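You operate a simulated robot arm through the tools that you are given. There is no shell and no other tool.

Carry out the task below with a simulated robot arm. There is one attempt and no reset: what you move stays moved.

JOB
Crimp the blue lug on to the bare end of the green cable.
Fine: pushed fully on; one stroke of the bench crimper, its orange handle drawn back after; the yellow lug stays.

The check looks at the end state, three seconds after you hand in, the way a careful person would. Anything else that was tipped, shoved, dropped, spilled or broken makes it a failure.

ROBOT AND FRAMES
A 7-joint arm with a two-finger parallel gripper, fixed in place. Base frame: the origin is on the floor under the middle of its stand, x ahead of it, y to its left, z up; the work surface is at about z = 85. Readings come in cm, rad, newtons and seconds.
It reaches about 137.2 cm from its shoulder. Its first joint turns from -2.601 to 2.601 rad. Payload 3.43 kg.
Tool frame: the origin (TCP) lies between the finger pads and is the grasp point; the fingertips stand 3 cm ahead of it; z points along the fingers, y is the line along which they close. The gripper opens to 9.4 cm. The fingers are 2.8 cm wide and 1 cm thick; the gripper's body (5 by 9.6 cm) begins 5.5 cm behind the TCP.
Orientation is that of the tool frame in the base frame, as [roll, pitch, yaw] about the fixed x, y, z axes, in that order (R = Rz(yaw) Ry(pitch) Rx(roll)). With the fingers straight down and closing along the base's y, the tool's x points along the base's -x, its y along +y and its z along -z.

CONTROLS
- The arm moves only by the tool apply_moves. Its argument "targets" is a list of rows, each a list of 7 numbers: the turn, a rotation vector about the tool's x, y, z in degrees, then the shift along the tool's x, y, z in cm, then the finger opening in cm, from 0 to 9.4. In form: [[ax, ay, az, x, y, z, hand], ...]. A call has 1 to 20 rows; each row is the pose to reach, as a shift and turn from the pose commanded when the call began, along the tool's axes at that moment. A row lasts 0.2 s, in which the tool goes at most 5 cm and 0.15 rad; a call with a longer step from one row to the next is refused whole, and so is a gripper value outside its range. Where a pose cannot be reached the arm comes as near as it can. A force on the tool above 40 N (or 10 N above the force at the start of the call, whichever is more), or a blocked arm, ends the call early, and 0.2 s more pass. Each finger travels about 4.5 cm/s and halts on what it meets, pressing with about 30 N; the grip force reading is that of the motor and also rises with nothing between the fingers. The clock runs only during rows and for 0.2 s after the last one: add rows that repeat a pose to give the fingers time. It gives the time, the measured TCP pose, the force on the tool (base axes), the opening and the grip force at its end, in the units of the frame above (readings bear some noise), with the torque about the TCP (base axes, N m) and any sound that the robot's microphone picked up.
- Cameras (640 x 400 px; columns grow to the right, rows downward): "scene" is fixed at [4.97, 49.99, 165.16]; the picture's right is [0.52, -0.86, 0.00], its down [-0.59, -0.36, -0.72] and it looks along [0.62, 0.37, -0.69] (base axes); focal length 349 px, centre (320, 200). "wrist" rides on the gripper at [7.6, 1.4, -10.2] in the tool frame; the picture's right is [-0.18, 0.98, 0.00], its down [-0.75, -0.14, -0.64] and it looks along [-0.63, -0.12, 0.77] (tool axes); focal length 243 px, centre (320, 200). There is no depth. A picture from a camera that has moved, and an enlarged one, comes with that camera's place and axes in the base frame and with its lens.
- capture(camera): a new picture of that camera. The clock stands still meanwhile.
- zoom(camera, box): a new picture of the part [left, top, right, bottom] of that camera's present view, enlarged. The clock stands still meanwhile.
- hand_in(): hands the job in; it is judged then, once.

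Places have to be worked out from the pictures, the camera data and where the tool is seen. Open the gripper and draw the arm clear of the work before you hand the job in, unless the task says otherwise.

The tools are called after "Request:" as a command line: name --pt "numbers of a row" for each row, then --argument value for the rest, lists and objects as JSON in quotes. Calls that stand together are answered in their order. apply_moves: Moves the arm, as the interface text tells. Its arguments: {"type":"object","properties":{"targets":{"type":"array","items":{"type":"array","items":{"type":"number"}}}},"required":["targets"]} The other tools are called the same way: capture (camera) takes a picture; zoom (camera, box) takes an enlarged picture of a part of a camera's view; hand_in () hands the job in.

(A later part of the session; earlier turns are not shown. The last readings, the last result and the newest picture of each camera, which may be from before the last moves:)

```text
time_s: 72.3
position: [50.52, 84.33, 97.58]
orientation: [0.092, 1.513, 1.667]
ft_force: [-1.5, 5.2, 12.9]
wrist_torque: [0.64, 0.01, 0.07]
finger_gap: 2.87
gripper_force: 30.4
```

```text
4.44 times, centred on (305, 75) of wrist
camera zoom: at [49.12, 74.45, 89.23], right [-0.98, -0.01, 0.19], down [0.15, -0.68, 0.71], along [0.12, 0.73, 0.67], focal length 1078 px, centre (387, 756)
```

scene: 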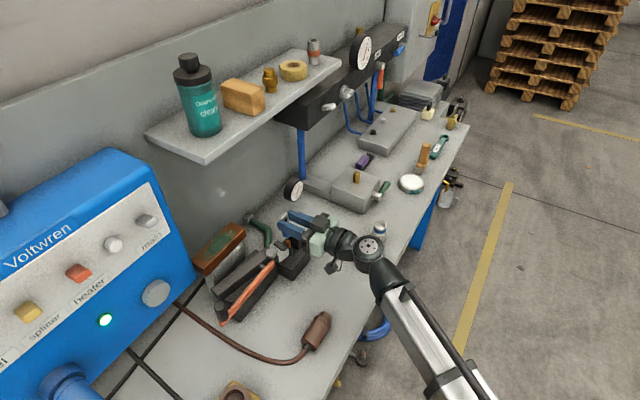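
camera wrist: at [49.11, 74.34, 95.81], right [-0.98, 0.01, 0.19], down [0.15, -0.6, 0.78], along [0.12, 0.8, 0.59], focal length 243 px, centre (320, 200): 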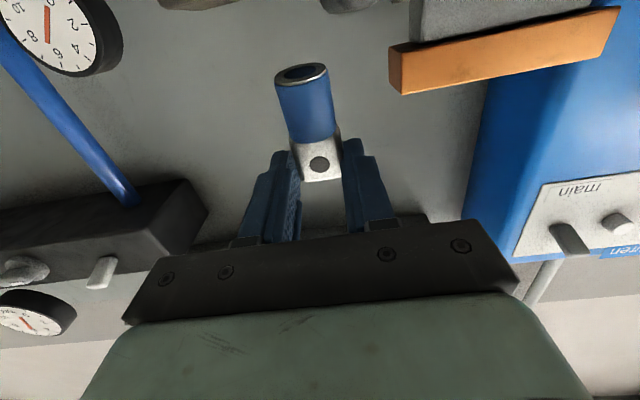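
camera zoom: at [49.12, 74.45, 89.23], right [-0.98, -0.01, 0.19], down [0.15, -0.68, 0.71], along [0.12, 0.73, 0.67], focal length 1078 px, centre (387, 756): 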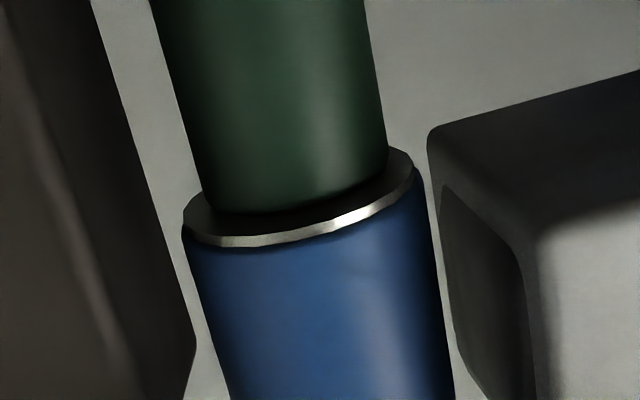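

The upward force jumped to 13 N and the mouth ring now sits against the green insulation with no copper showing, so it is seated. I'll release gently, opening just enough, and look.

Request:
apply_moves --pt "0 0 0 0.0 0 0 2.9" --pt "0 0 0 0.0 0 0 3.3" --pt "0 0 0 0.0 0 0 3.8" --pt "0 0 0 0 0 0 4.4" --pt "0 0 0 0 0 0 4.4"

Request:
zoom --camera "wrist" --box '[240, 30, 400, 190]'

Request:
zoom --camera "scene" --box '[268, 218, 318, 268]'

```text
time_s: 73.5
position: [50.55, 84.33, 97.34]
orientation: [0.088, 1.516, 1.659]
ft_force: [-0.6, -0.5, -0.6]
wrist_torque: [0.02, -0.03, 0.01]
finger_gap: 4.42
gripper_force: 0.1
```

```text
2.50 times, centred on (320, 110) of wrist
camera zoom: at [49.16, 74.44, 89.13], right [-0.98, -0.01, 0.19], down [0.14, -0.68, 0.72], along [0.12, 0.73, 0.67], focal length 606 px, centre (320, 425)
```

zoom: 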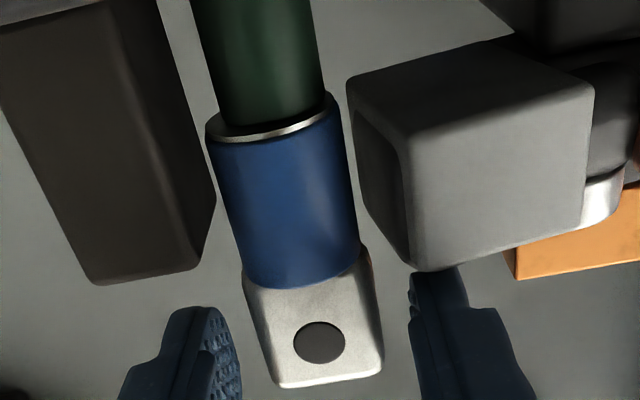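

```text
8.00 times, centred on (293, 243) of scene
camera zoom: at [4.97, 49.99, 165.16], right [0.52, -0.86, 0.0], down [-0.59, -0.36, -0.72], along [0.62, 0.37, -0.69], focal length 2793 px, centre (536, -144)
```

zoom: 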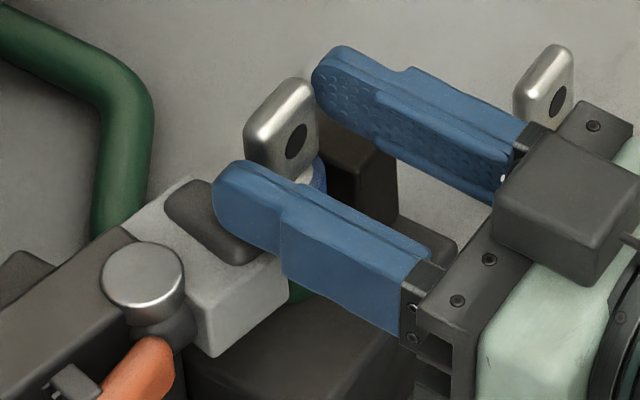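

The lug stays seated upright on the cable by itself and the fingers are clear. I'll back straight out, rising slightly.

Request:
apply_moves --pt "0 0 0 -0.05 0 -0.6 4.4" --pt "0 0 0 -0.2 0 -1.6 4.4" --pt "0 0 0 -0.5 0 -3.0 4.4" --pt "0 0 0 -0.9 0 -4.6 4.4" --pt "0 0 0 -1.4 0 -6.4 4.4" --pt "0 0 0 -2.0 0 -8.4 4.4" --pt "0 0 0 -2.6 0 -10.4 4.4" --pt "0 0 0 -3.2 0 -12.0 4.4"

Request:
capture --camera "scene"

Request:
zoom --camera "scene" --box '[268, 218, 318, 268]'

```text
time_s: 75.3
position: [50.46, 72.24, 99.79]
orientation: [0.097, 1.515, 1.668]
ft_force: [0.2, -0.2, 0.0]
wrist_torque: [0.0, -0.03, 0.05]
finger_gap: 4.38
gripper_force: 0.1
```

```text
taken
```

scene: 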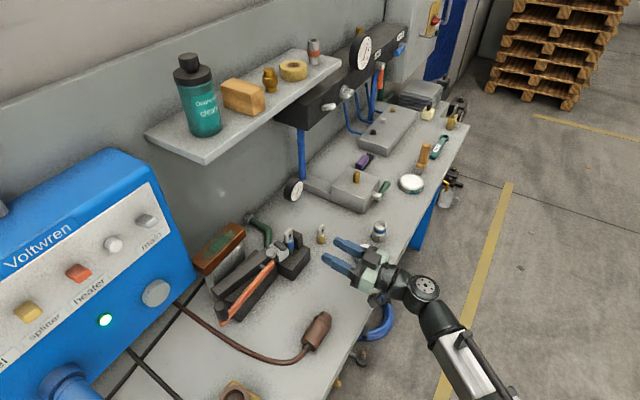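

```text
8.00 times, centred on (293, 243) of scene
camera zoom: at [4.97, 49.99, 165.16], right [0.52, -0.86, 0.0], down [-0.59, -0.36, -0.72], along [0.62, 0.37, -0.69], focal length 2793 px, centre (536, -144)
```

zoom: 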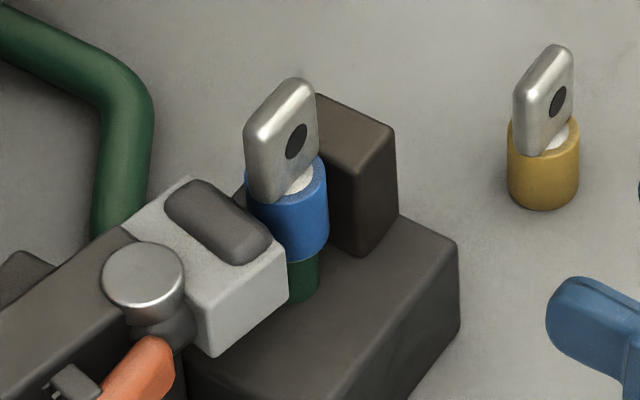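

The lug stands on the cable just as it should, and the yellow lug is untouched. Now the lever: I need to understand its pivot and which way it strokes, so I'll zoom on it from the scene camera.

Request:
zoom --camera "scene" --box '[205, 235, 295, 325]'

Request:
zoom --camera "scene" --box '[245, 240, 285, 280]'

```text
4.44 times, centred on (250, 280) of scene
camera zoom: at [4.97, 49.99, 165.16], right [0.52, -0.86, 0.0], down [-0.59, -0.36, -0.72], along [0.62, 0.37, -0.69], focal length 1552 px, centre (631, -156)
```

zoom: 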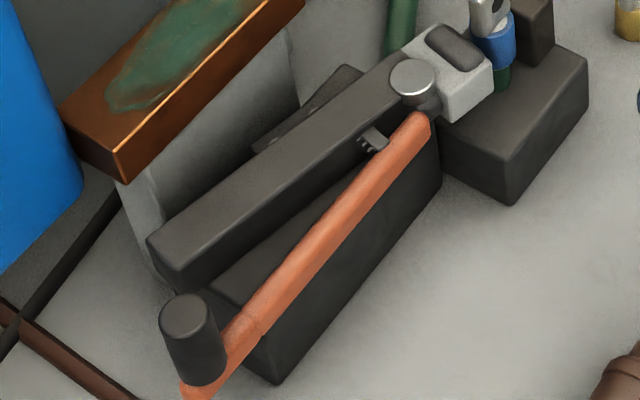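

```text
10.00 times, centred on (265, 260) of scene
camera zoom: at [4.97, 49.99, 165.16], right [0.52, -0.86, 0.0], down [-0.59, -0.36, -0.72], along [0.62, 0.37, -0.69], focal length 3491 px, centre (870, -400)
```

zoom: 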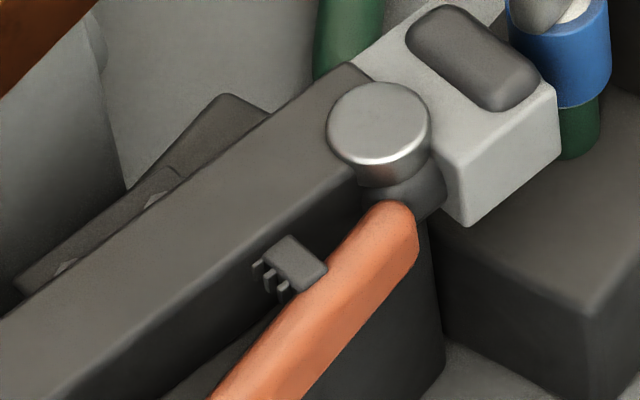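

The lever seems to pivot by the silver bolt, with a toothed nub between it and the fixed beam. I'll pitch the hand back down, move left and take a closer wrist view of the lever and ram before touching the handle.

Request:
apply_moves --pt "0 3 0 -0.93 1.12 0.05 4.4" --pt "0 8 0 -1.86 2.24 0.1 4.4" --pt "0 14 0 -2.79 3.36 0.16 4.4" --pt "0 20 0 -3.72 4.48 0.21 4.4" --pt "0 26 0 -4.65 5.6 0.26 4.4" --pt "0 32 0 -5.58 6.72 0.32 4.4" --pt "0 38 0 -6.51 7.84 0.37 4.4" --pt "0 44 0 -7.44 8.96 0.42 4.4" --pt "0 50 0 -8.37 10.08 0.48 4.4" --pt "0 56 0 -9.3 11.2 0.53 4.4" --pt "0 62 0 -10.23 12.32 0.58 4.4" --pt "0 68 0 -11.16 13.44 0.64 4.4" --pt "0 73 0 -12.1 14.56 0.69 4.4" --pt "0 73 0 -12.1 14.56 0.69 4.4"

Request:
capture --camera "wrist"

Request:
capture --camera "scene"

```text
time_s: 78.3
position: [35.96, 72.17, 112.16]
orientation: [3.136, 0.352, -1.572]
ft_force: [0.5, 0.7, 0.1]
wrist_torque: [0.0, 0.0, -0.01]
finger_gap: 4.42
gripper_force: 0.1
```

```text
taken
camera wrist: at [34.62, 61.39, 119.11], right [-0.98, 0.17, 0.07], down [0.15, 0.49, 0.86], along [0.12, 0.86, -0.5], focal length 243 px, centre (320, 200)
```

wrist: 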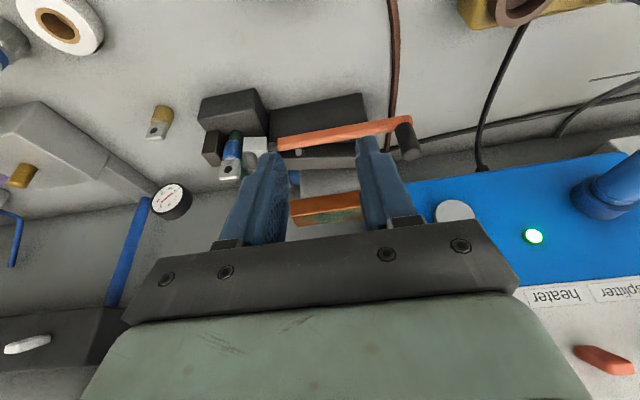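

```text
taken
```

scene: 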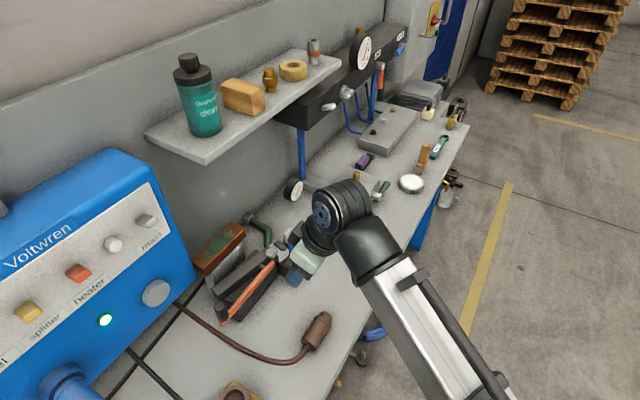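

I'll zoom on the crimper in this wrist view.

Request:
zoom --camera "wrist" --box '[190, 80, 300, 190]'

Request:
zoom --camera "wrist" --box '[270, 85, 430, 185]'

```text
3.64 times, centred on (245, 135) of wrist
camera zoom: at [34.62, 61.39, 119.11], right [-0.98, 0.17, 0.07], down [0.15, 0.49, 0.86], along [0.12, 0.86, -0.5], focal length 882 px, centre (593, 436)
```

zoom: 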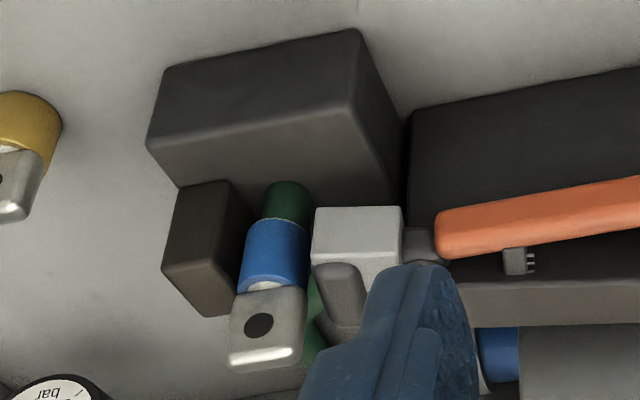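

```text
4.00 times, centred on (350, 135) of wrist
camera zoom: at [34.62, 61.39, 119.11], right [-0.98, 0.17, 0.07], down [0.15, 0.49, 0.86], along [0.12, 0.86, -0.5], focal length 970 px, centre (200, 460)
```

zoom: 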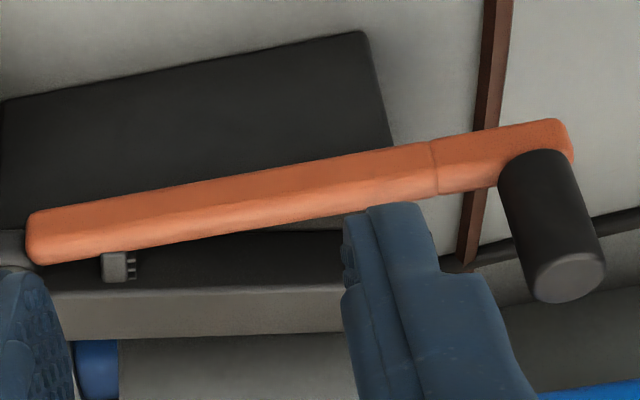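

The knob is confirmed at (25.9, 86.95), from about z 94.3 to 99.5. I'll grasp it with the fingers on its ±x sides, tilted 40° so the wrist stays clear of the blue box. Moving to a pre-approach point now.

Request:
apply_moves --pt "0 -2 0 -0.6 1.0 0.9 4.6" --pt "0 -4 0 -1.2 2.0 1.9 4.6" --pt "0 -6 0 -1.8 3.0 2.9 4.6" --pt "0 -8 0 -2.5 4.0 3.8 4.6" --pt "0 -10 0 -3.1 5.0 4.8 4.6" --pt "0 -12 0 -3.7 6.0 5.8 4.6" --pt "0 -14 0 -4.3 7.0 6.7 4.6" --pt "0 -16 0 -4.9 8.0 7.7 4.6" --pt "0 -18 0 -5.5 9.0 8.6 4.6" --pt "0 -20 0 -6.15 10.04 9.61 4.6" --pt "0 -20 0 -6.15 10.04 9.61 4.6"

Request:
capture --camera "wrist"

Request:
zoom --camera "scene" --box '[140, 170, 320, 350]'

```text
time_s: 80.8
position: [25.89, 81.27, 105.32]
orientation: [3.134, 0.701, -1.575]
ft_force: [-0.1, -0.7, 0.5]
wrist_torque: [0.02, 0.0, -0.01]
finger_gap: 4.6
gripper_force: 0.1
```

```text
taken
camera wrist: at [24.54, 68.74, 108.16], right [-0.98, 0.14, 0.12], down [0.15, 0.16, 0.98], along [0.12, 0.98, -0.18], focal length 243 px, centre (320, 200)
```

wrist: 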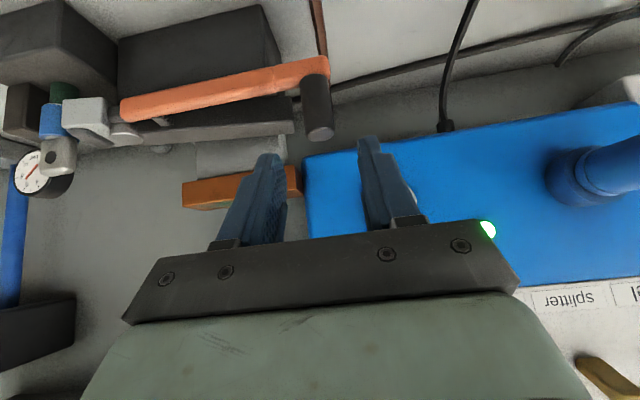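

```text
2.22 times, centred on (230, 260) of scene
camera zoom: at [4.97, 49.99, 165.16], right [0.52, -0.86, 0.0], down [-0.59, -0.36, -0.72], along [0.62, 0.37, -0.69], focal length 776 px, centre (520, 67)
```

zoom: 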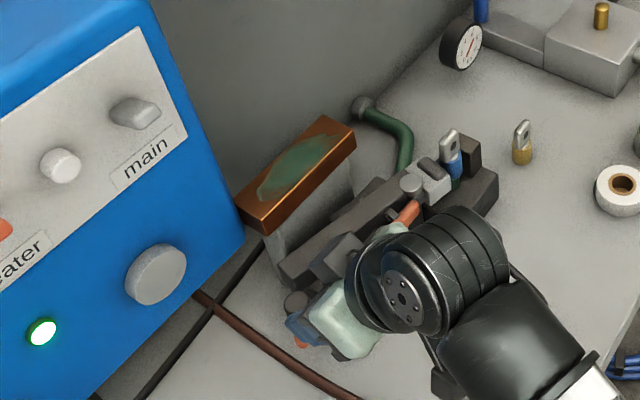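

The knob is centred between the fingers. I'll advance along the finger direction until the TCP is on the knob axis, with the fingertips above the lever arm.

Request:
apply_moves --pt "0 0 0 0 -0.05 1.0 4.6" --pt "0 0 0 0 -0.05 2.2 4.6" --pt "0 0 0 0 -0.05 3.4 4.6" --pt "0 0 0 0 -0.05 4.6 4.6" --pt "0 0 0 0 -0.05 5.8 4.6" --pt "0 0 0 0 -0.05 6.8 4.6" --pt "0 0 0 0 -0.05 7.8 4.6" --pt "0 0 0 0 -0.05 8.5 4.6" --pt "0 0 0 0 -0.05 8.8 4.6"

Request:
capture --camera "wrist"

Request:
zoom --camera "scene" --box '[160, 220, 300, 340]'

```text
time_s: 82.8
position: [25.8, 87.0, 98.54]
orientation: [3.135, 0.702, -1.575]
ft_force: [-0.4, -0.3, -0.1]
wrist_torque: [0.0, -0.03, -0.03]
finger_gap: 4.6
gripper_force: 0.1
```

```text
taken
camera wrist: at [24.5, 74.51, 101.32], right [-0.98, 0.14, 0.12], down [0.15, 0.16, 0.98], along [0.12, 0.98, -0.18], focal length 243 px, centre (320, 200)
```

wrist: 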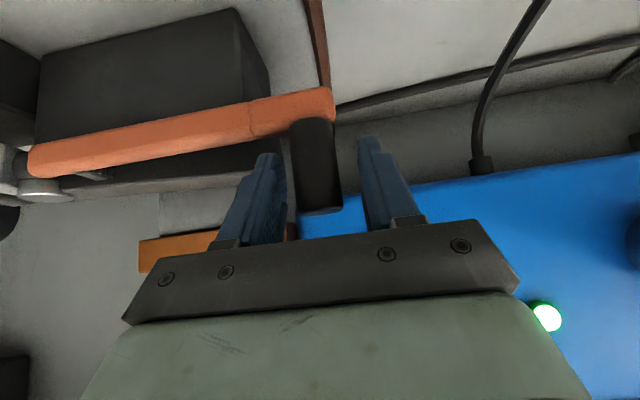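

```text
3.33 times, centred on (230, 280) of scene
camera zoom: at [4.97, 49.99, 165.16], right [0.52, -0.86, 0.0], down [-0.59, -0.36, -0.72], along [0.62, 0.37, -0.69], focal length 1164 px, centre (620, -67)
```

zoom: 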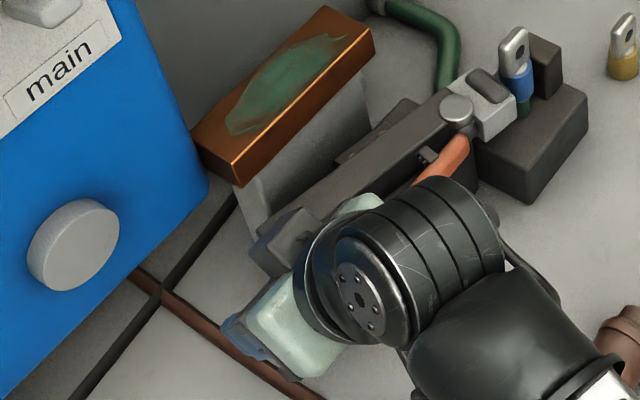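

The knob sits between the fingers with no contact. I'll close on it.

Request:
apply_moves --pt "0 0 0 0 0 0 3.6" --pt "0 0 0 0 0 0 2.8" --pt "0 0 0 0 0 0 2.0" --pt "0 0 0 0 0 0 1.0" --pt "0 0 0 0 0 0 0.5" --pt "0 0 0 0 0 0 0.5"

Request:
zoom --camera "scene" --box '[240, 220, 310, 290]'

```text
time_s: 84.2
position: [25.94, 86.91, 98.48]
orientation: [3.136, 0.701, -1.574]
ft_force: [8.2, -0.4, -0.2]
wrist_torque: [-0.07, -0.41, -0.02]
finger_gap: 2.49
gripper_force: 44.6
```

```text
5.71 times, centred on (275, 255) of scene
camera zoom: at [4.97, 49.99, 165.16], right [0.52, -0.86, 0.0], down [-0.59, -0.36, -0.72], along [0.62, 0.37, -0.69], focal length 1995 px, centre (577, -114)
```

zoom: 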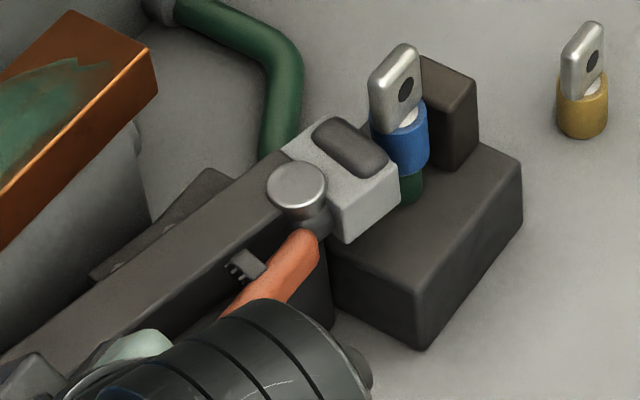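

The knob is gripped at a 2.49 cm gap, with a slight 8 N sideways preload. I'll ease that off and push the handle gently 0.8 cm toward the beam (+y), watching the force and the ram.

Request:
apply_moves --pt "0 0 0 0 -0.08 0 0.5" --pt "0 0 0 -0.15 -0.08 0.13 0.5" --pt "0 0 0 -0.31 -0.08 0.26 0.5" --pt "0 0 0 -0.46 -0.08 0.39 0.5" --pt "0 0 0 -0.61 -0.08 0.52 0.5"

Request:
zoom --camera "scene" --box '[240, 220, 310, 290]'

```text
time_s: 85.3
position: [26.0, 87.76, 98.4]
orientation: [3.133, 0.702, -1.575]
ft_force: [-7.3, -9.6, 3.0]
wrist_torque: [-0.67, -0.22, -0.47]
finger_gap: 2.48
gripper_force: 45.1
```

```text
5.71 times, centred on (275, 255) of scene
camera zoom: at [4.97, 49.99, 165.16], right [0.52, -0.86, 0.0], down [-0.59, -0.36, -0.72], along [0.62, 0.37, -0.69], focal length 1995 px, centre (577, -114)
```

zoom: 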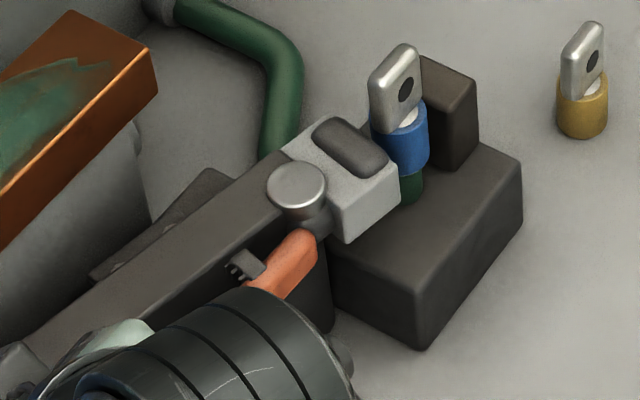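

The handle moves with about 10 N of resistance. I'll continue in +y another 1.2 cm while relaxing the sideways offset.

Request:
apply_moves --pt "0 0 0 -0.15 0.08 0.13 0.5" --pt "0 0 0 -0.31 0.1 0.26 0.5" --pt "0 0 0 -0.46 0.1 0.39 0.5" --pt "0 0 0 -0.61 0.1 0.52 0.5" --pt "0 0 0 -0.76 0.1 0.64 0.5" --pt "0 0 0 -0.92 0.1 0.77 0.5"

Request:
zoom --camera "scene" --box '[240, 220, 310, 290]'

```text
time_s: 86.8
position: [25.9, 88.84, 98.63]
orientation: [3.135, 0.701, -1.576]
ft_force: [-1.6, -10.1, 1.6]
wrist_torque: [-0.3, -0.31, -0.67]
finger_gap: 2.47
gripper_force: 45.1
```

```text
5.71 times, centred on (275, 255) of scene
camera zoom: at [4.97, 49.99, 165.16], right [0.52, -0.86, 0.0], down [-0.59, -0.36, -0.72], along [0.62, 0.37, -0.69], focal length 1995 px, centre (577, -114)
```

zoom: 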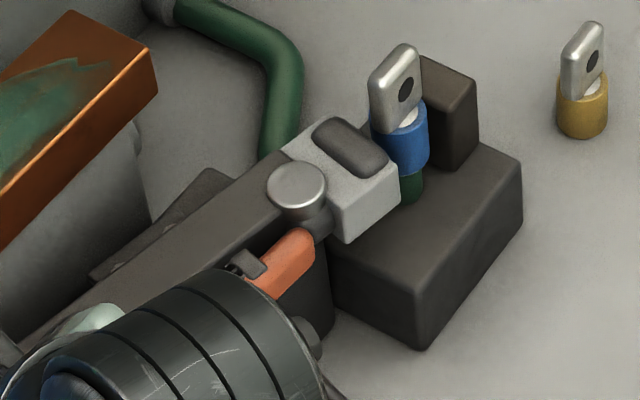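

The handle follows steadily at about 10 N, and the toothed nub travels with it toward the beam. I'll continue the stroke.

Request:
apply_moves --pt "0 0 0 -0.15 0 0.13 0.5" --pt "0 0 0 -0.31 0 0.26 0.5" --pt "0 0 0 -0.46 0 0.39 0.5" --pt "0 0 0 -0.61 0 0.52 0.5" --pt "0 0 0 -0.76 0 0.64 0.5" --pt "0 0 0 -0.92 0 0.77 0.5" --pt "0 0 0 -1.07 0 0.9 0.5"

Request:
zoom --camera "scene" --box '[240, 220, 310, 290]'

Request:
capture --camera "wrist"

```text
time_s: 88.3
position: [26.13, 90.31, 98.56]
orientation: [3.139, 0.701, -1.574]
ft_force: [15.8, -14.6, 2.5]
wrist_torque: [-0.51, -0.35, -0.83]
finger_gap: 2.46
gripper_force: 45.0
```

```text
5.71 times, centred on (275, 255) of scene
camera zoom: at [4.97, 49.99, 165.16], right [0.52, -0.86, 0.0], down [-0.59, -0.36, -0.72], along [0.62, 0.37, -0.69], focal length 1995 px, centre (577, -114)
```

zoom: 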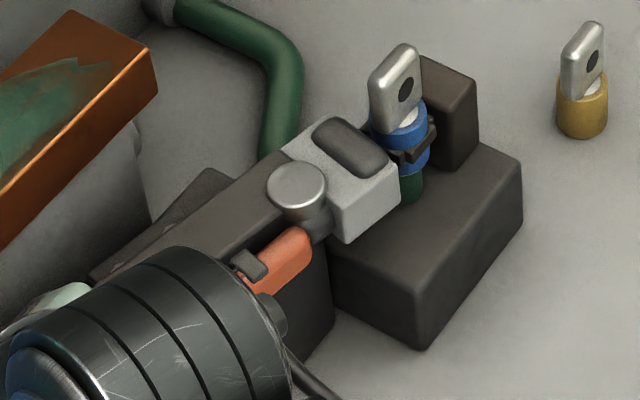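

```text
taken
camera wrist: at [24.74, 77.82, 101.39], right [-0.98, 0.14, 0.12], down [0.14, 0.16, 0.98], along [0.12, 0.98, -0.18], focal length 243 px, centre (320, 200)
```

wrist: 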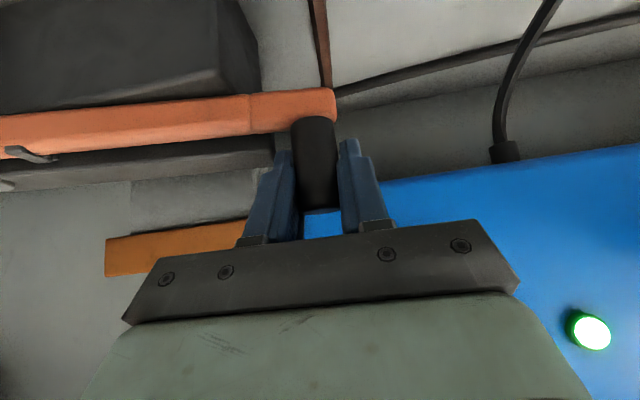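

Dark crimp dies have closed onto the blue barrel. I'll zoom to see how far along the stroke is.

Request:
zoom --camera "scene" --box '[272, 222, 308, 258]'

Request:
zoom --camera "wrist" --box '[0, 60, 200, 200]'

```text
11.11 times, centred on (290, 240) of scene
camera zoom: at [4.97, 49.99, 165.16], right [0.52, -0.86, 0.0], down [-0.59, -0.36, -0.72], along [0.62, 0.37, -0.69], focal length 3879 px, centre (653, -244)
```

zoom: 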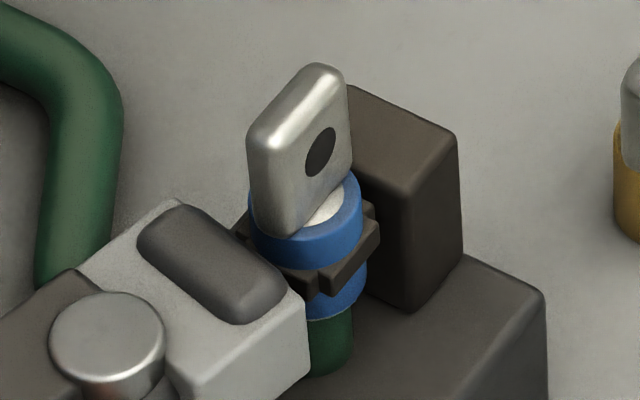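

```text
2.86 times, centred on (100, 130) of wrist
camera zoom: at [24.74, 77.82, 101.39], right [-0.98, 0.14, 0.12], down [0.14, 0.16, 0.98], along [0.12, 0.98, -0.18], focal length 693 px, centre (949, 400)
```

zoom: 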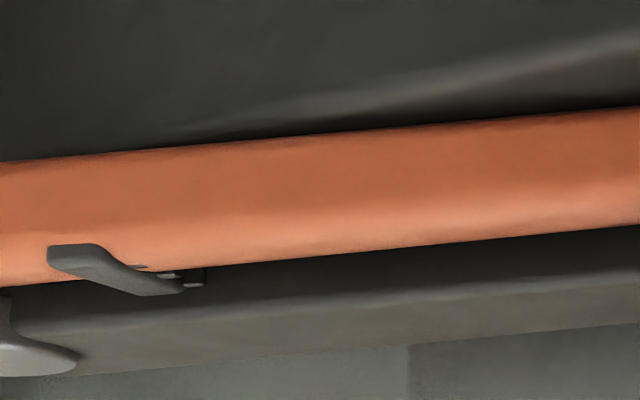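

The dies grip the barrel and the handle is almost up against the beam. I'll push on slowly to the end of the stroke, stopping at resistance.

Request:
apply_moves --pt "0 0 0 -0.08 -0.12 0.06 0.5" --pt "0 0 0 -0.15 -0.12 0.13 0.5" --pt "0 0 0 -0.23 -0.12 0.19 0.5" --pt "0 0 0 -0.31 -0.12 0.26 0.5" --pt "0 0 0 -0.38 -0.12 0.32 0.5" --pt "0 0 0 -0.46 -0.12 0.39 0.5"

Request:
zoom --camera "scene" --box '[240, 220, 310, 290]'

```text
time_s: 89.8
position: [26.33, 90.85, 98.58]
orientation: [3.138, 0.701, -1.573]
ft_force: [22.5, -16.3, 0.2]
wrist_torque: [-1.0, 0.02, -0.89]
finger_gap: 2.49
gripper_force: 44.8
```

```text
5.71 times, centred on (275, 255) of scene
camera zoom: at [4.97, 49.99, 165.16], right [0.52, -0.86, 0.0], down [-0.59, -0.36, -0.72], along [0.62, 0.37, -0.69], focal length 1995 px, centre (577, -114)
```

zoom: 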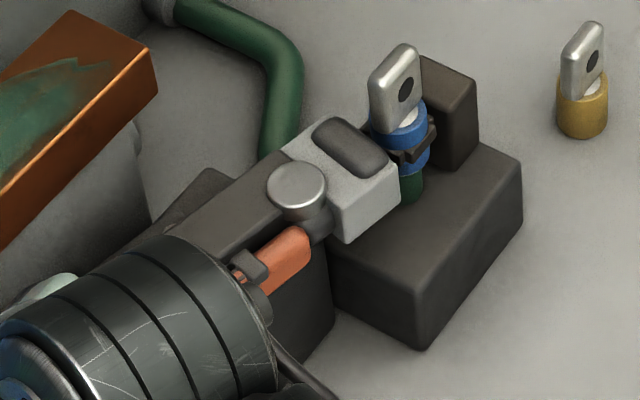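

It is still moving, with a sideways load as the handle arcs toward +x. I'll follow the arc and keep going until it stops.

Request:
apply_moves --pt "0 0 0 0 -0.15 0 0.5" --pt "0 0 0 -0.04 -0.28 0.03 0.5" --pt "0 0 0 -0.12 -0.3 0.1 0.5" --pt "0 0 0 -0.2 -0.32 0.17 0.5" --pt "0 0 0 -0.28 -0.34 0.24 0.5" --pt "0 0 0 -0.36 -0.36 0.3 0.5" --pt "0 0 0 -0.44 -0.38 0.37 0.5"

Request:
zoom --camera "scene" --box '[240, 220, 310, 290]'

Request:
capture --camera "wrist"

```text
time_s: 90.8
position: [26.32, 91.02, 98.59]
orientation: [3.134, 0.699, -1.574]
ft_force: [0.0, -9.9, 11.8]
wrist_torque: [-0.32, -0.45, -0.2]
finger_gap: 2.52
gripper_force: 45.3
stopped in row 5: the force on the tool passed its limit at 42 N (the readings are from after the stop); the commanded pose is now the measured one
```

```text
5.71 times, centred on (275, 255) of scene
camera zoom: at [4.97, 49.99, 165.16], right [0.52, -0.86, 0.0], down [-0.59, -0.36, -0.72], along [0.62, 0.37, -0.69], focal length 1995 px, centre (577, -114)
```

zoom: 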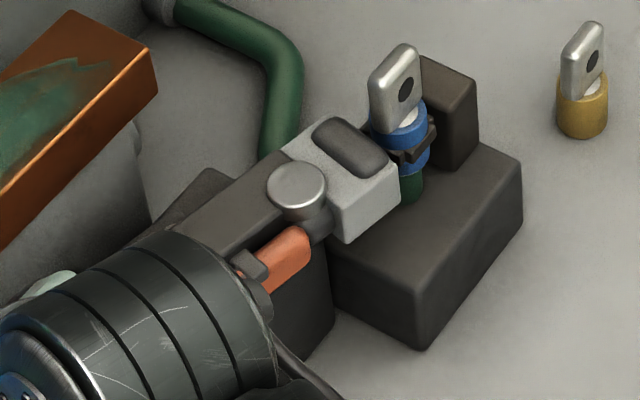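

```text
taken
camera wrist: at [24.9, 78.44, 101.46], right [-0.98, 0.14, 0.12], down [0.15, 0.16, 0.98], along [0.11, 0.98, -0.18], focal length 243 px, centre (320, 200)
```

wrist: 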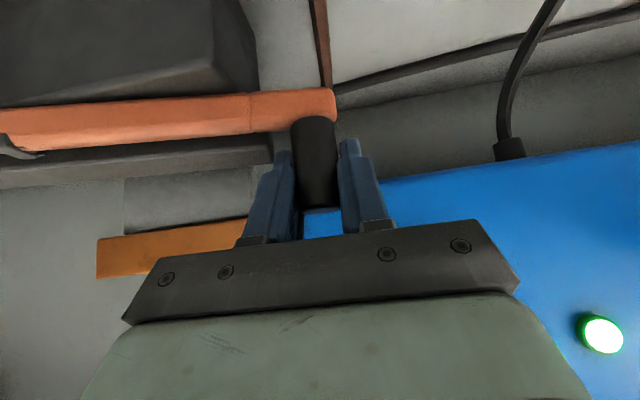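

The push stopped at 42 N with the knob at y≈91. I need to know whether that's the handle's end stop or a finger touching the beam, so I'll zoom in.

Request:
zoom --camera "wrist" --box '[180, 70, 380, 220]'

Request:
zoom --camera "wrist" --box '[0, 60, 160, 200]'

Request:
zoom --camera "scene" --box '[272, 222, 308, 258]'

```text
2.67 times, centred on (280, 145) of wrist
camera zoom: at [24.9, 78.44, 101.46], right [-0.98, 0.14, 0.12], down [0.15, 0.16, 0.98], along [0.11, 0.98, -0.18], focal length 647 px, centre (427, 347)
```

zoom: 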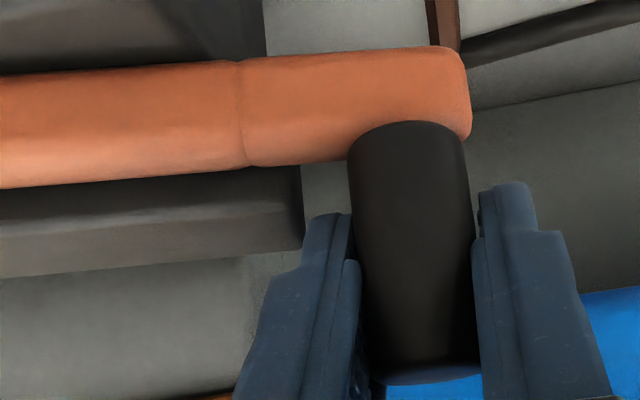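

```text
2.86 times, centred on (80, 130) of wrist
camera zoom: at [24.9, 78.44, 101.46], right [-0.98, 0.14, 0.12], down [0.15, 0.16, 0.98], along [0.11, 0.98, -0.18], focal length 693 px, centre (1006, 400)
```

zoom: 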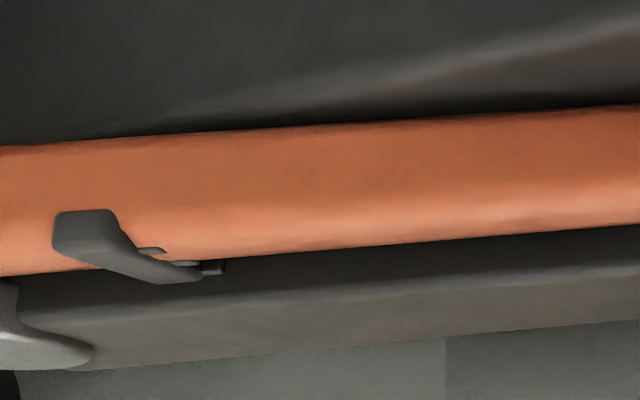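

```text
11.11 times, centred on (290, 240) of scene
camera zoom: at [4.97, 49.99, 165.16], right [0.52, -0.86, 0.0], down [-0.59, -0.36, -0.72], along [0.62, 0.37, -0.69], focal length 3879 px, centre (653, -244)
```

zoom: 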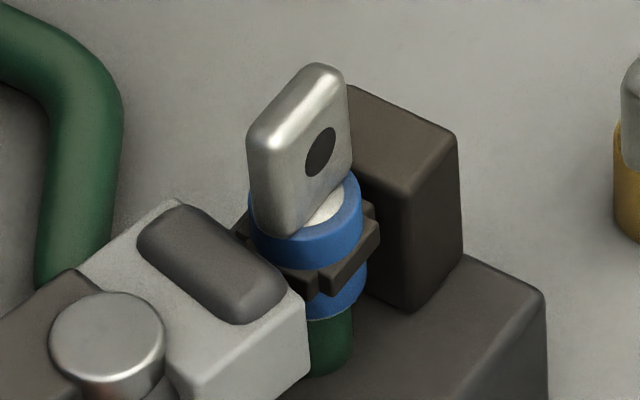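

The +x finger tip sits right beside the beam's end, so the stop could be my finger rather than the handle. I'll loosen slightly, raise the hand 1.2 cm so the fingers clear the beam top, and re-grip the knob.

Request:
apply_moves --pt "0 0 0 0 0 0 2.9" --pt "0 0 0 0 0 0 3.2" --pt "0 0 0 -0.2 0 -0.23 3.2" --pt "0 0 0 -0.45 0 -0.5 3.2" --pt "0 0 0 -0.77 0 -0.92 3.2" --pt "0 0 0 -0.77 0 -0.92 3.2"

Request:
zoom --camera "wrist" --box '[180, 70, 380, 220]'

Request:
zoom --camera "scene" --box '[160, 220, 310, 340]'

```text
time_s: 92.2
position: [26.28, 91.04, 99.68]
orientation: [3.133, 0.698, -1.575]
ft_force: [-0.6, 0.8, -0.2]
wrist_torque: [0.01, -0.01, -0.03]
finger_gap: 3.2
gripper_force: 0.0
```

```text
2.67 times, centred on (280, 145) of wrist
camera zoom: at [24.92, 78.59, 102.57], right [-0.98, 0.14, 0.12], down [0.15, 0.17, 0.98], along [0.11, 0.98, -0.18], focal length 647 px, centre (427, 347)
```

zoom: 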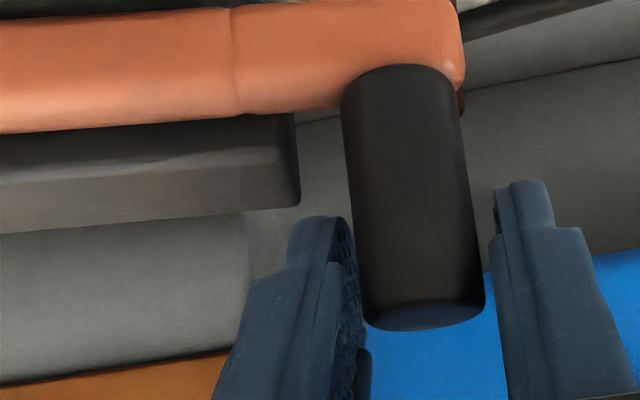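

```text
3.33 times, centred on (235, 280) of scene
camera zoom: at [4.97, 49.99, 165.16], right [0.52, -0.86, 0.0], down [-0.59, -0.36, -0.72], along [0.62, 0.37, -0.69], focal length 1164 px, centre (603, -67)
```

zoom: 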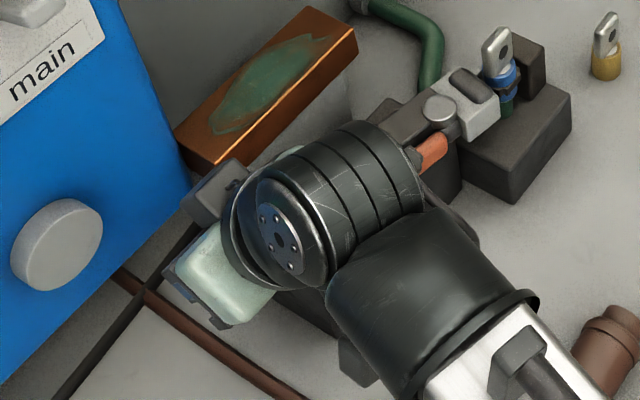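

The handle stays where it is with no spring return, and it looks flush against the beam. I'll re-grip higher up and give one more careful push to confirm it is at its end stop.

Request:
apply_moves --pt "0 0 0 0 0 0 2.6" --pt "0 0 0 0 0 0 1.5" --pt "0 0 0 0 0 0 0.5" --pt "0 0 0 0 0 0 0.5" --pt "0 0 0 -0.08 0 0.06 0.5" --pt "0 0 0 -0.15 -0.02 0.13 0.5" --pt "0 0 0 -0.23 -0.04 0.19 0.5" --pt "0 0 0 -0.31 -0.06 0.26 0.5" --pt "0 0 0 -0.38 -0.08 0.32 0.5"

Request:
zoom --camera "wrist" --box '[180, 70, 380, 220]'

Request:
zoom --camera "scene" --box '[272, 222, 308, 258]'

```text
time_s: 94.2
position: [26.42, 91.14, 99.75]
orientation: [3.133, 0.694, -1.576]
ft_force: [0.6, -11.1, 10.0]
wrist_torque: [0.03, 0.04, -0.16]
finger_gap: 2.57
gripper_force: 45.3
stopped in row 9: the force on the tool passed its limit at 43 N (the readings are from after the stop); the commanded pose is now the measured one
```

```text
2.67 times, centred on (280, 145) of wrist
camera zoom: at [24.94, 78.6, 102.61], right [-0.98, 0.14, 0.12], down [0.15, 0.17, 0.97], along [0.11, 0.98, -0.19], focal length 647 px, centre (427, 347)
```

zoom: 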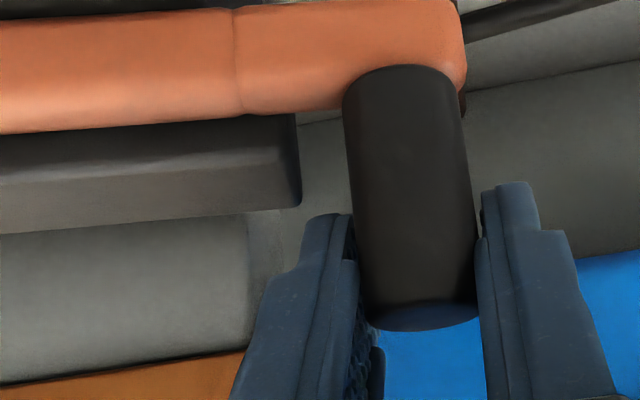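

```text
11.11 times, centred on (290, 240) of scene
camera zoom: at [4.97, 49.99, 165.16], right [0.52, -0.86, 0.0], down [-0.59, -0.36, -0.72], along [0.62, 0.37, -0.69], focal length 3879 px, centre (653, -244)
```

zoom: 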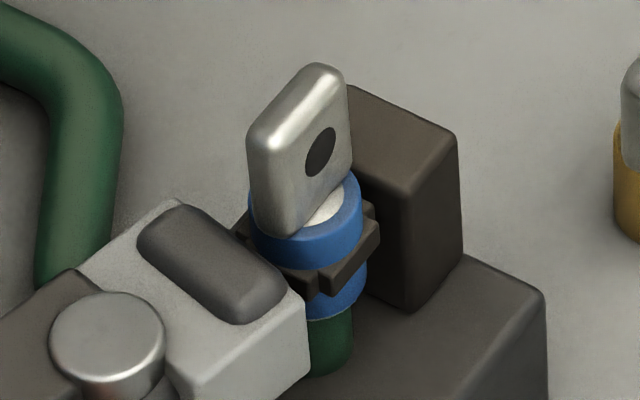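

No further movement at 43 N, so the stroke is at its hard stop and the dies are closed on the barrel. Now I'll draw the handle back, following the arc in reverse.

Request:
apply_moves --pt "0 0 0 0.15 0.03 -0.13 0.5" --pt "0 0 0 0.31 0.07 -0.26 0.5" --pt "0 0 0 0.46 0.11 -0.39 0.5" --pt "0 0 0 0.61 0.15 -0.52 0.5" --pt "0 0 0 0.76 0.19 -0.64 0.5" --pt "0 0 0 0.92 0.23 -0.77 0.5" --pt "0 0 0 1.07 0.27 -0.9 0.5" --pt "0 0 0 1.22 0.3 -1.03 0.5" --pt "0 0 0 1.38 0.33 -1.16 0.5" --pt "0 0 0 1.53 0.36 -1.29 0.5"

Request:
capture --camera "wrist"

Request:
zoom --camera "scene" --box '[240, 220, 310, 290]'

```text
time_s: 96.4
position: [26.04, 89.28, 99.57]
orientation: [3.135, 0.694, -1.573]
ft_force: [11.9, 7.8, 11.7]
wrist_torque: [0.32, -0.59, 0.53]
finger_gap: 2.38
gripper_force: 45.0
```

```text
taken
camera wrist: at [24.69, 76.77, 102.52], right [-0.98, 0.14, 0.12], down [0.15, 0.17, 0.97], along [0.12, 0.98, -0.19], focal length 243 px, centre (320, 200)
```

wrist: 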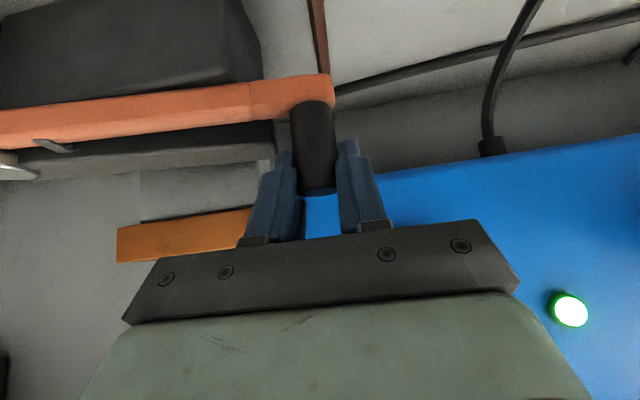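

```text
5.71 times, centred on (275, 255) of scene
camera zoom: at [4.97, 49.99, 165.16], right [0.52, -0.86, 0.0], down [-0.59, -0.36, -0.72], along [0.62, 0.37, -0.69], focal length 1995 px, centre (577, -114)
```

zoom: 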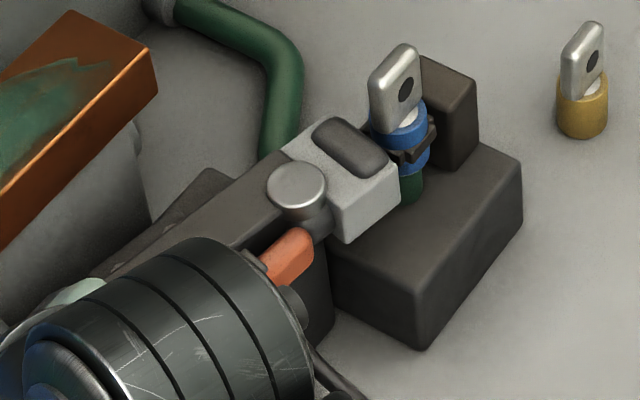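

The handle is following back, but the gap shows the knob creeping within the pads. I'll stop and check its position, then re-grip squarely before drawing back the rest.

Request:
apply_moves --pt "0 0 0 0 0 0 2.9" --pt "0 0 0 0 0 0 3.6" --pt "0 0 0 0 0 0 3.6"

Request:
zoom --camera "wrist" --box '[220, 70, 400, 220]'

```text
time_s: 97.2
position: [25.94, 89.28, 99.5]
orientation: [3.134, 0.693, -1.575]
ft_force: [0.3, 0.4, 0.5]
wrist_torque: [0.01, 0.02, 0.01]
finger_gap: 3.6
gripper_force: 0.2
```

```text
2.67 times, centred on (310, 145) of wrist
camera zoom: at [24.58, 76.75, 102.5], right [-0.98, 0.14, 0.12], down [0.15, 0.17, 0.97], along [0.11, 0.98, -0.19], focal length 647 px, centre (347, 347)
```

zoom: 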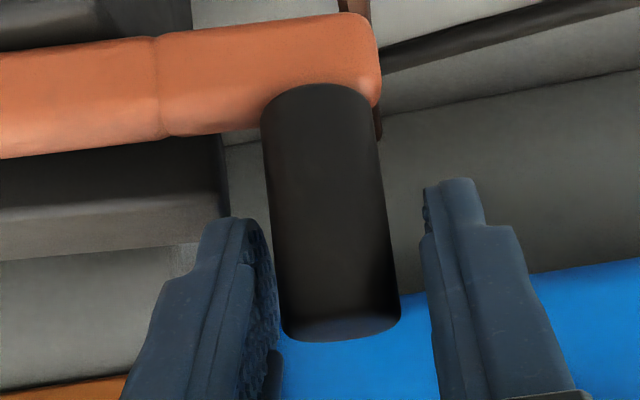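

The knob is at about (26.25, 90.0). My fingers had slid about 0.7 cm off-centre. I'll re-centre on it and grip again.

Request:
apply_moves --pt "0 0 0 -0.2 -0.15 0.17 3.6" --pt "0 0 0 -0.45 -0.3 0.38 3.6" --pt "0 0 0 -0.45 -0.3 0.38 2.8" --pt "0 0 0 -0.45 -0.3 0.38 1.8" --pt "0 0 0 -0.45 -0.3 0.38 0.8" --pt "0 0 0 -0.45 -0.3 0.38 0.0" --pt "0 0 0 -0.45 -0.3 0.38 0.0"

Request:
zoom --camera "wrist" --box '[220, 70, 400, 220]'

```text
time_s: 98.8
position: [25.99, 89.86, 99.6]
orientation: [3.13, 0.692, -1.572]
ft_force: [-9.8, 1.0, -1.4]
wrist_torque: [0.14, 0.19, 0.04]
finger_gap: 2.72
gripper_force: 45.0
```

```text
2.67 times, centred on (310, 145) of wrist
camera zoom: at [24.75, 77.35, 102.55], right [-0.98, 0.14, 0.12], down [0.15, 0.17, 0.97], along [0.11, 0.98, -0.19], focal length 647 px, centre (347, 347)
```

zoom: 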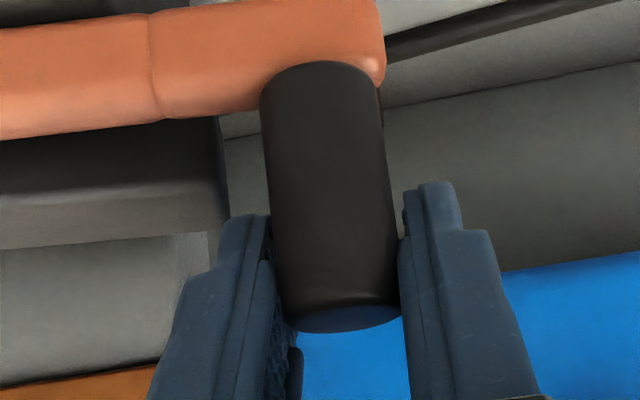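

Gripped squarely at a 2.72 gap. I'll draw back slowly in −y.

Request:
apply_moves --pt "0 0 0 0 0.1 0 0" --pt "0 0 0 0.11 0.12 -0.1 0" --pt "0 0 0 0.23 0.14 -0.19 0" --pt "0 0 0 0.34 0.16 -0.29 0" --pt "0 0 0 0.46 0.18 -0.39 0" --pt "0 0 0 0.57 0.2 -0.48 0" --pt "0 0 0 0.69 0.22 -0.58 0" --pt "0 0 0 0.8 0.24 -0.68 0" --pt "0 0 0 0.92 0.26 -0.77 0" --pt "0 0 0 1.03 0.28 -0.87 0" --pt "0 0 0 1.15 0.3 -0.97 0"

Request:
zoom --camera "wrist" --box '[220, 70, 400, 220]'

```text
time_s: 101.2
position: [25.96, 88.4, 99.54]
orientation: [3.136, 0.69, -1.572]
ft_force: [-5.2, 7.2, -2.3]
wrist_torque: [0.21, -0.29, 0.0]
finger_gap: 2.39
gripper_force: 45.1
```

```text
2.67 times, centred on (310, 145) of wrist
camera zoom: at [24.63, 75.86, 102.5], right [-0.98, 0.14, 0.12], down [0.15, 0.17, 0.97], along [0.11, 0.98, -0.19], focal length 647 px, centre (347, 347)
```

zoom: 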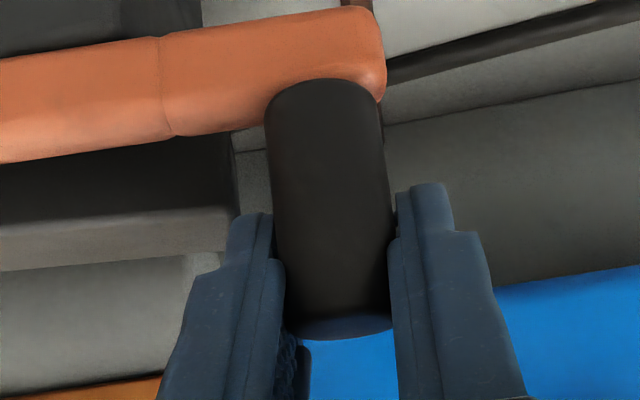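

I want to confirm how far the handle has actually come back, so I'll check the scene view of the lever root and the wrist view of the beam gap.

Request:
zoom --camera "scene" --box '[240, 220, 310, 290]'

Request:
capture --camera "wrist"

```text
5.71 times, centred on (275, 255) of scene
camera zoom: at [4.97, 49.99, 165.16], right [0.52, -0.86, 0.0], down [-0.59, -0.36, -0.72], along [0.62, 0.37, -0.69], focal length 1995 px, centre (577, -114)
```

zoom: 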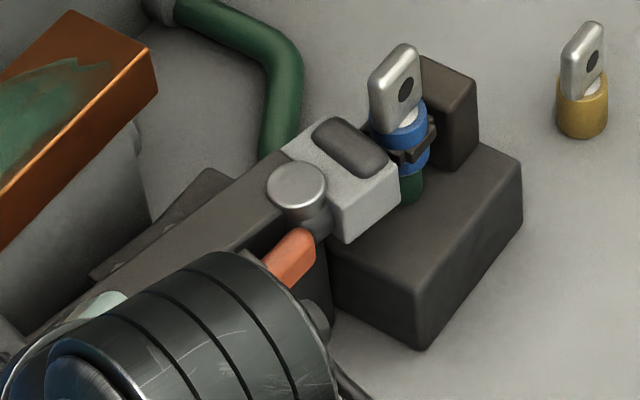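

```text
taken
camera wrist: at [24.63, 75.86, 102.5], right [-0.98, 0.14, 0.12], down [0.15, 0.17, 0.97], along [0.11, 0.98, -0.19], focal length 243 px, centre (320, 200)
```

wrist: 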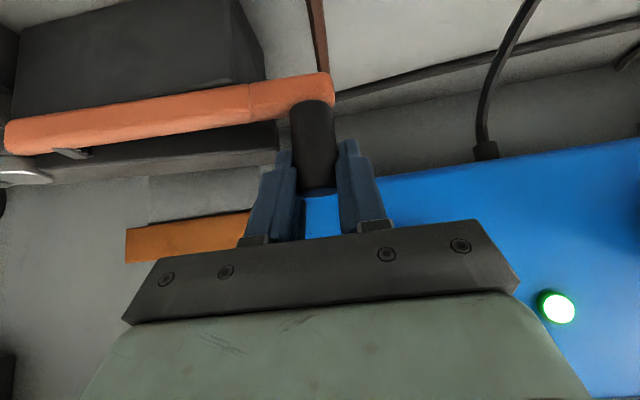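

The knob is back at about y 88.5 and following. I'll keep drawing back toward the starting position at y≈86.95.

Request:
apply_moves --pt "0 0 0 0.11 0.0 -0.1 0" --pt "0 0 0 0.23 0.0 -0.19 0" --pt "0 0 0 0.34 0.02 -0.29 0" --pt "0 0 0 0.46 0.02 -0.39 0" --pt "0 0 0 0.57 0.02 -0.48 0" --pt "0 0 0 0.69 0.02 -0.58 0" --pt "0 0 0 0.8 0.02 -0.68 0" --pt "0 0 0 0.92 0.02 -0.77 0" --pt "0 0 0 1.03 0.02 -0.87 0" --pt "0 0 0 1.15 0.02 -0.97 0"

Request:
zoom --camera "wrist" --box '[220, 70, 400, 220]'

Request:
zoom --camera "scene" --box '[240, 220, 310, 290]'

```text
time_s: 103.4
position: [26.01, 86.85, 99.44]
orientation: [3.134, 0.693, -1.574]
ft_force: [5.7, 7.4, -4.4]
wrist_torque: [-0.11, -0.66, 0.42]
finger_gap: 2.38
gripper_force: 44.9
```

```text
2.67 times, centred on (310, 145) of wrist
camera zoom: at [24.61, 74.37, 102.5], right [-0.98, 0.14, 0.12], down [0.15, 0.17, 0.97], along [0.12, 0.98, -0.19], focal length 647 px, centre (347, 347)
```

zoom: 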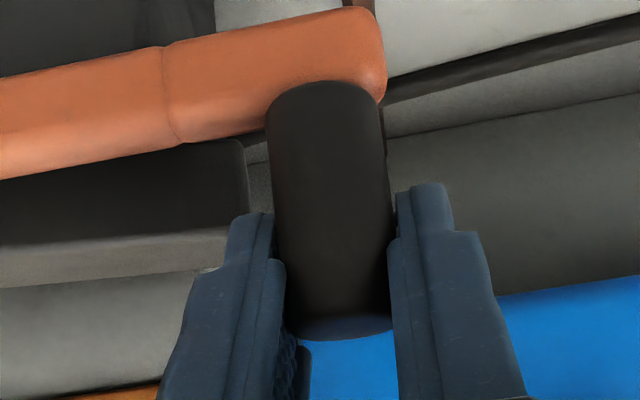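

```text
5.71 times, centred on (275, 255) of scene
camera zoom: at [4.97, 49.99, 165.16], right [0.52, -0.86, 0.0], down [-0.59, -0.36, -0.72], along [0.62, 0.37, -0.69], focal length 1995 px, centre (577, -114)
```

zoom: 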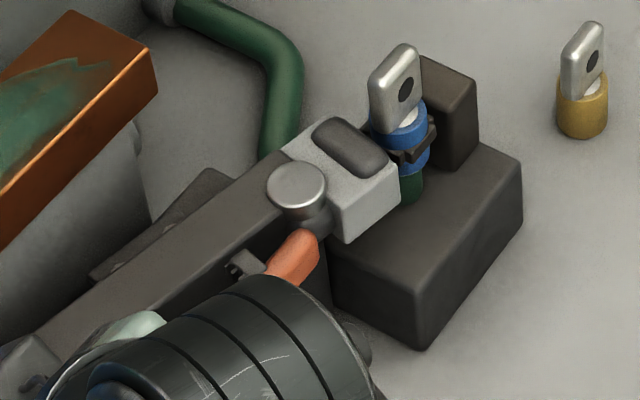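

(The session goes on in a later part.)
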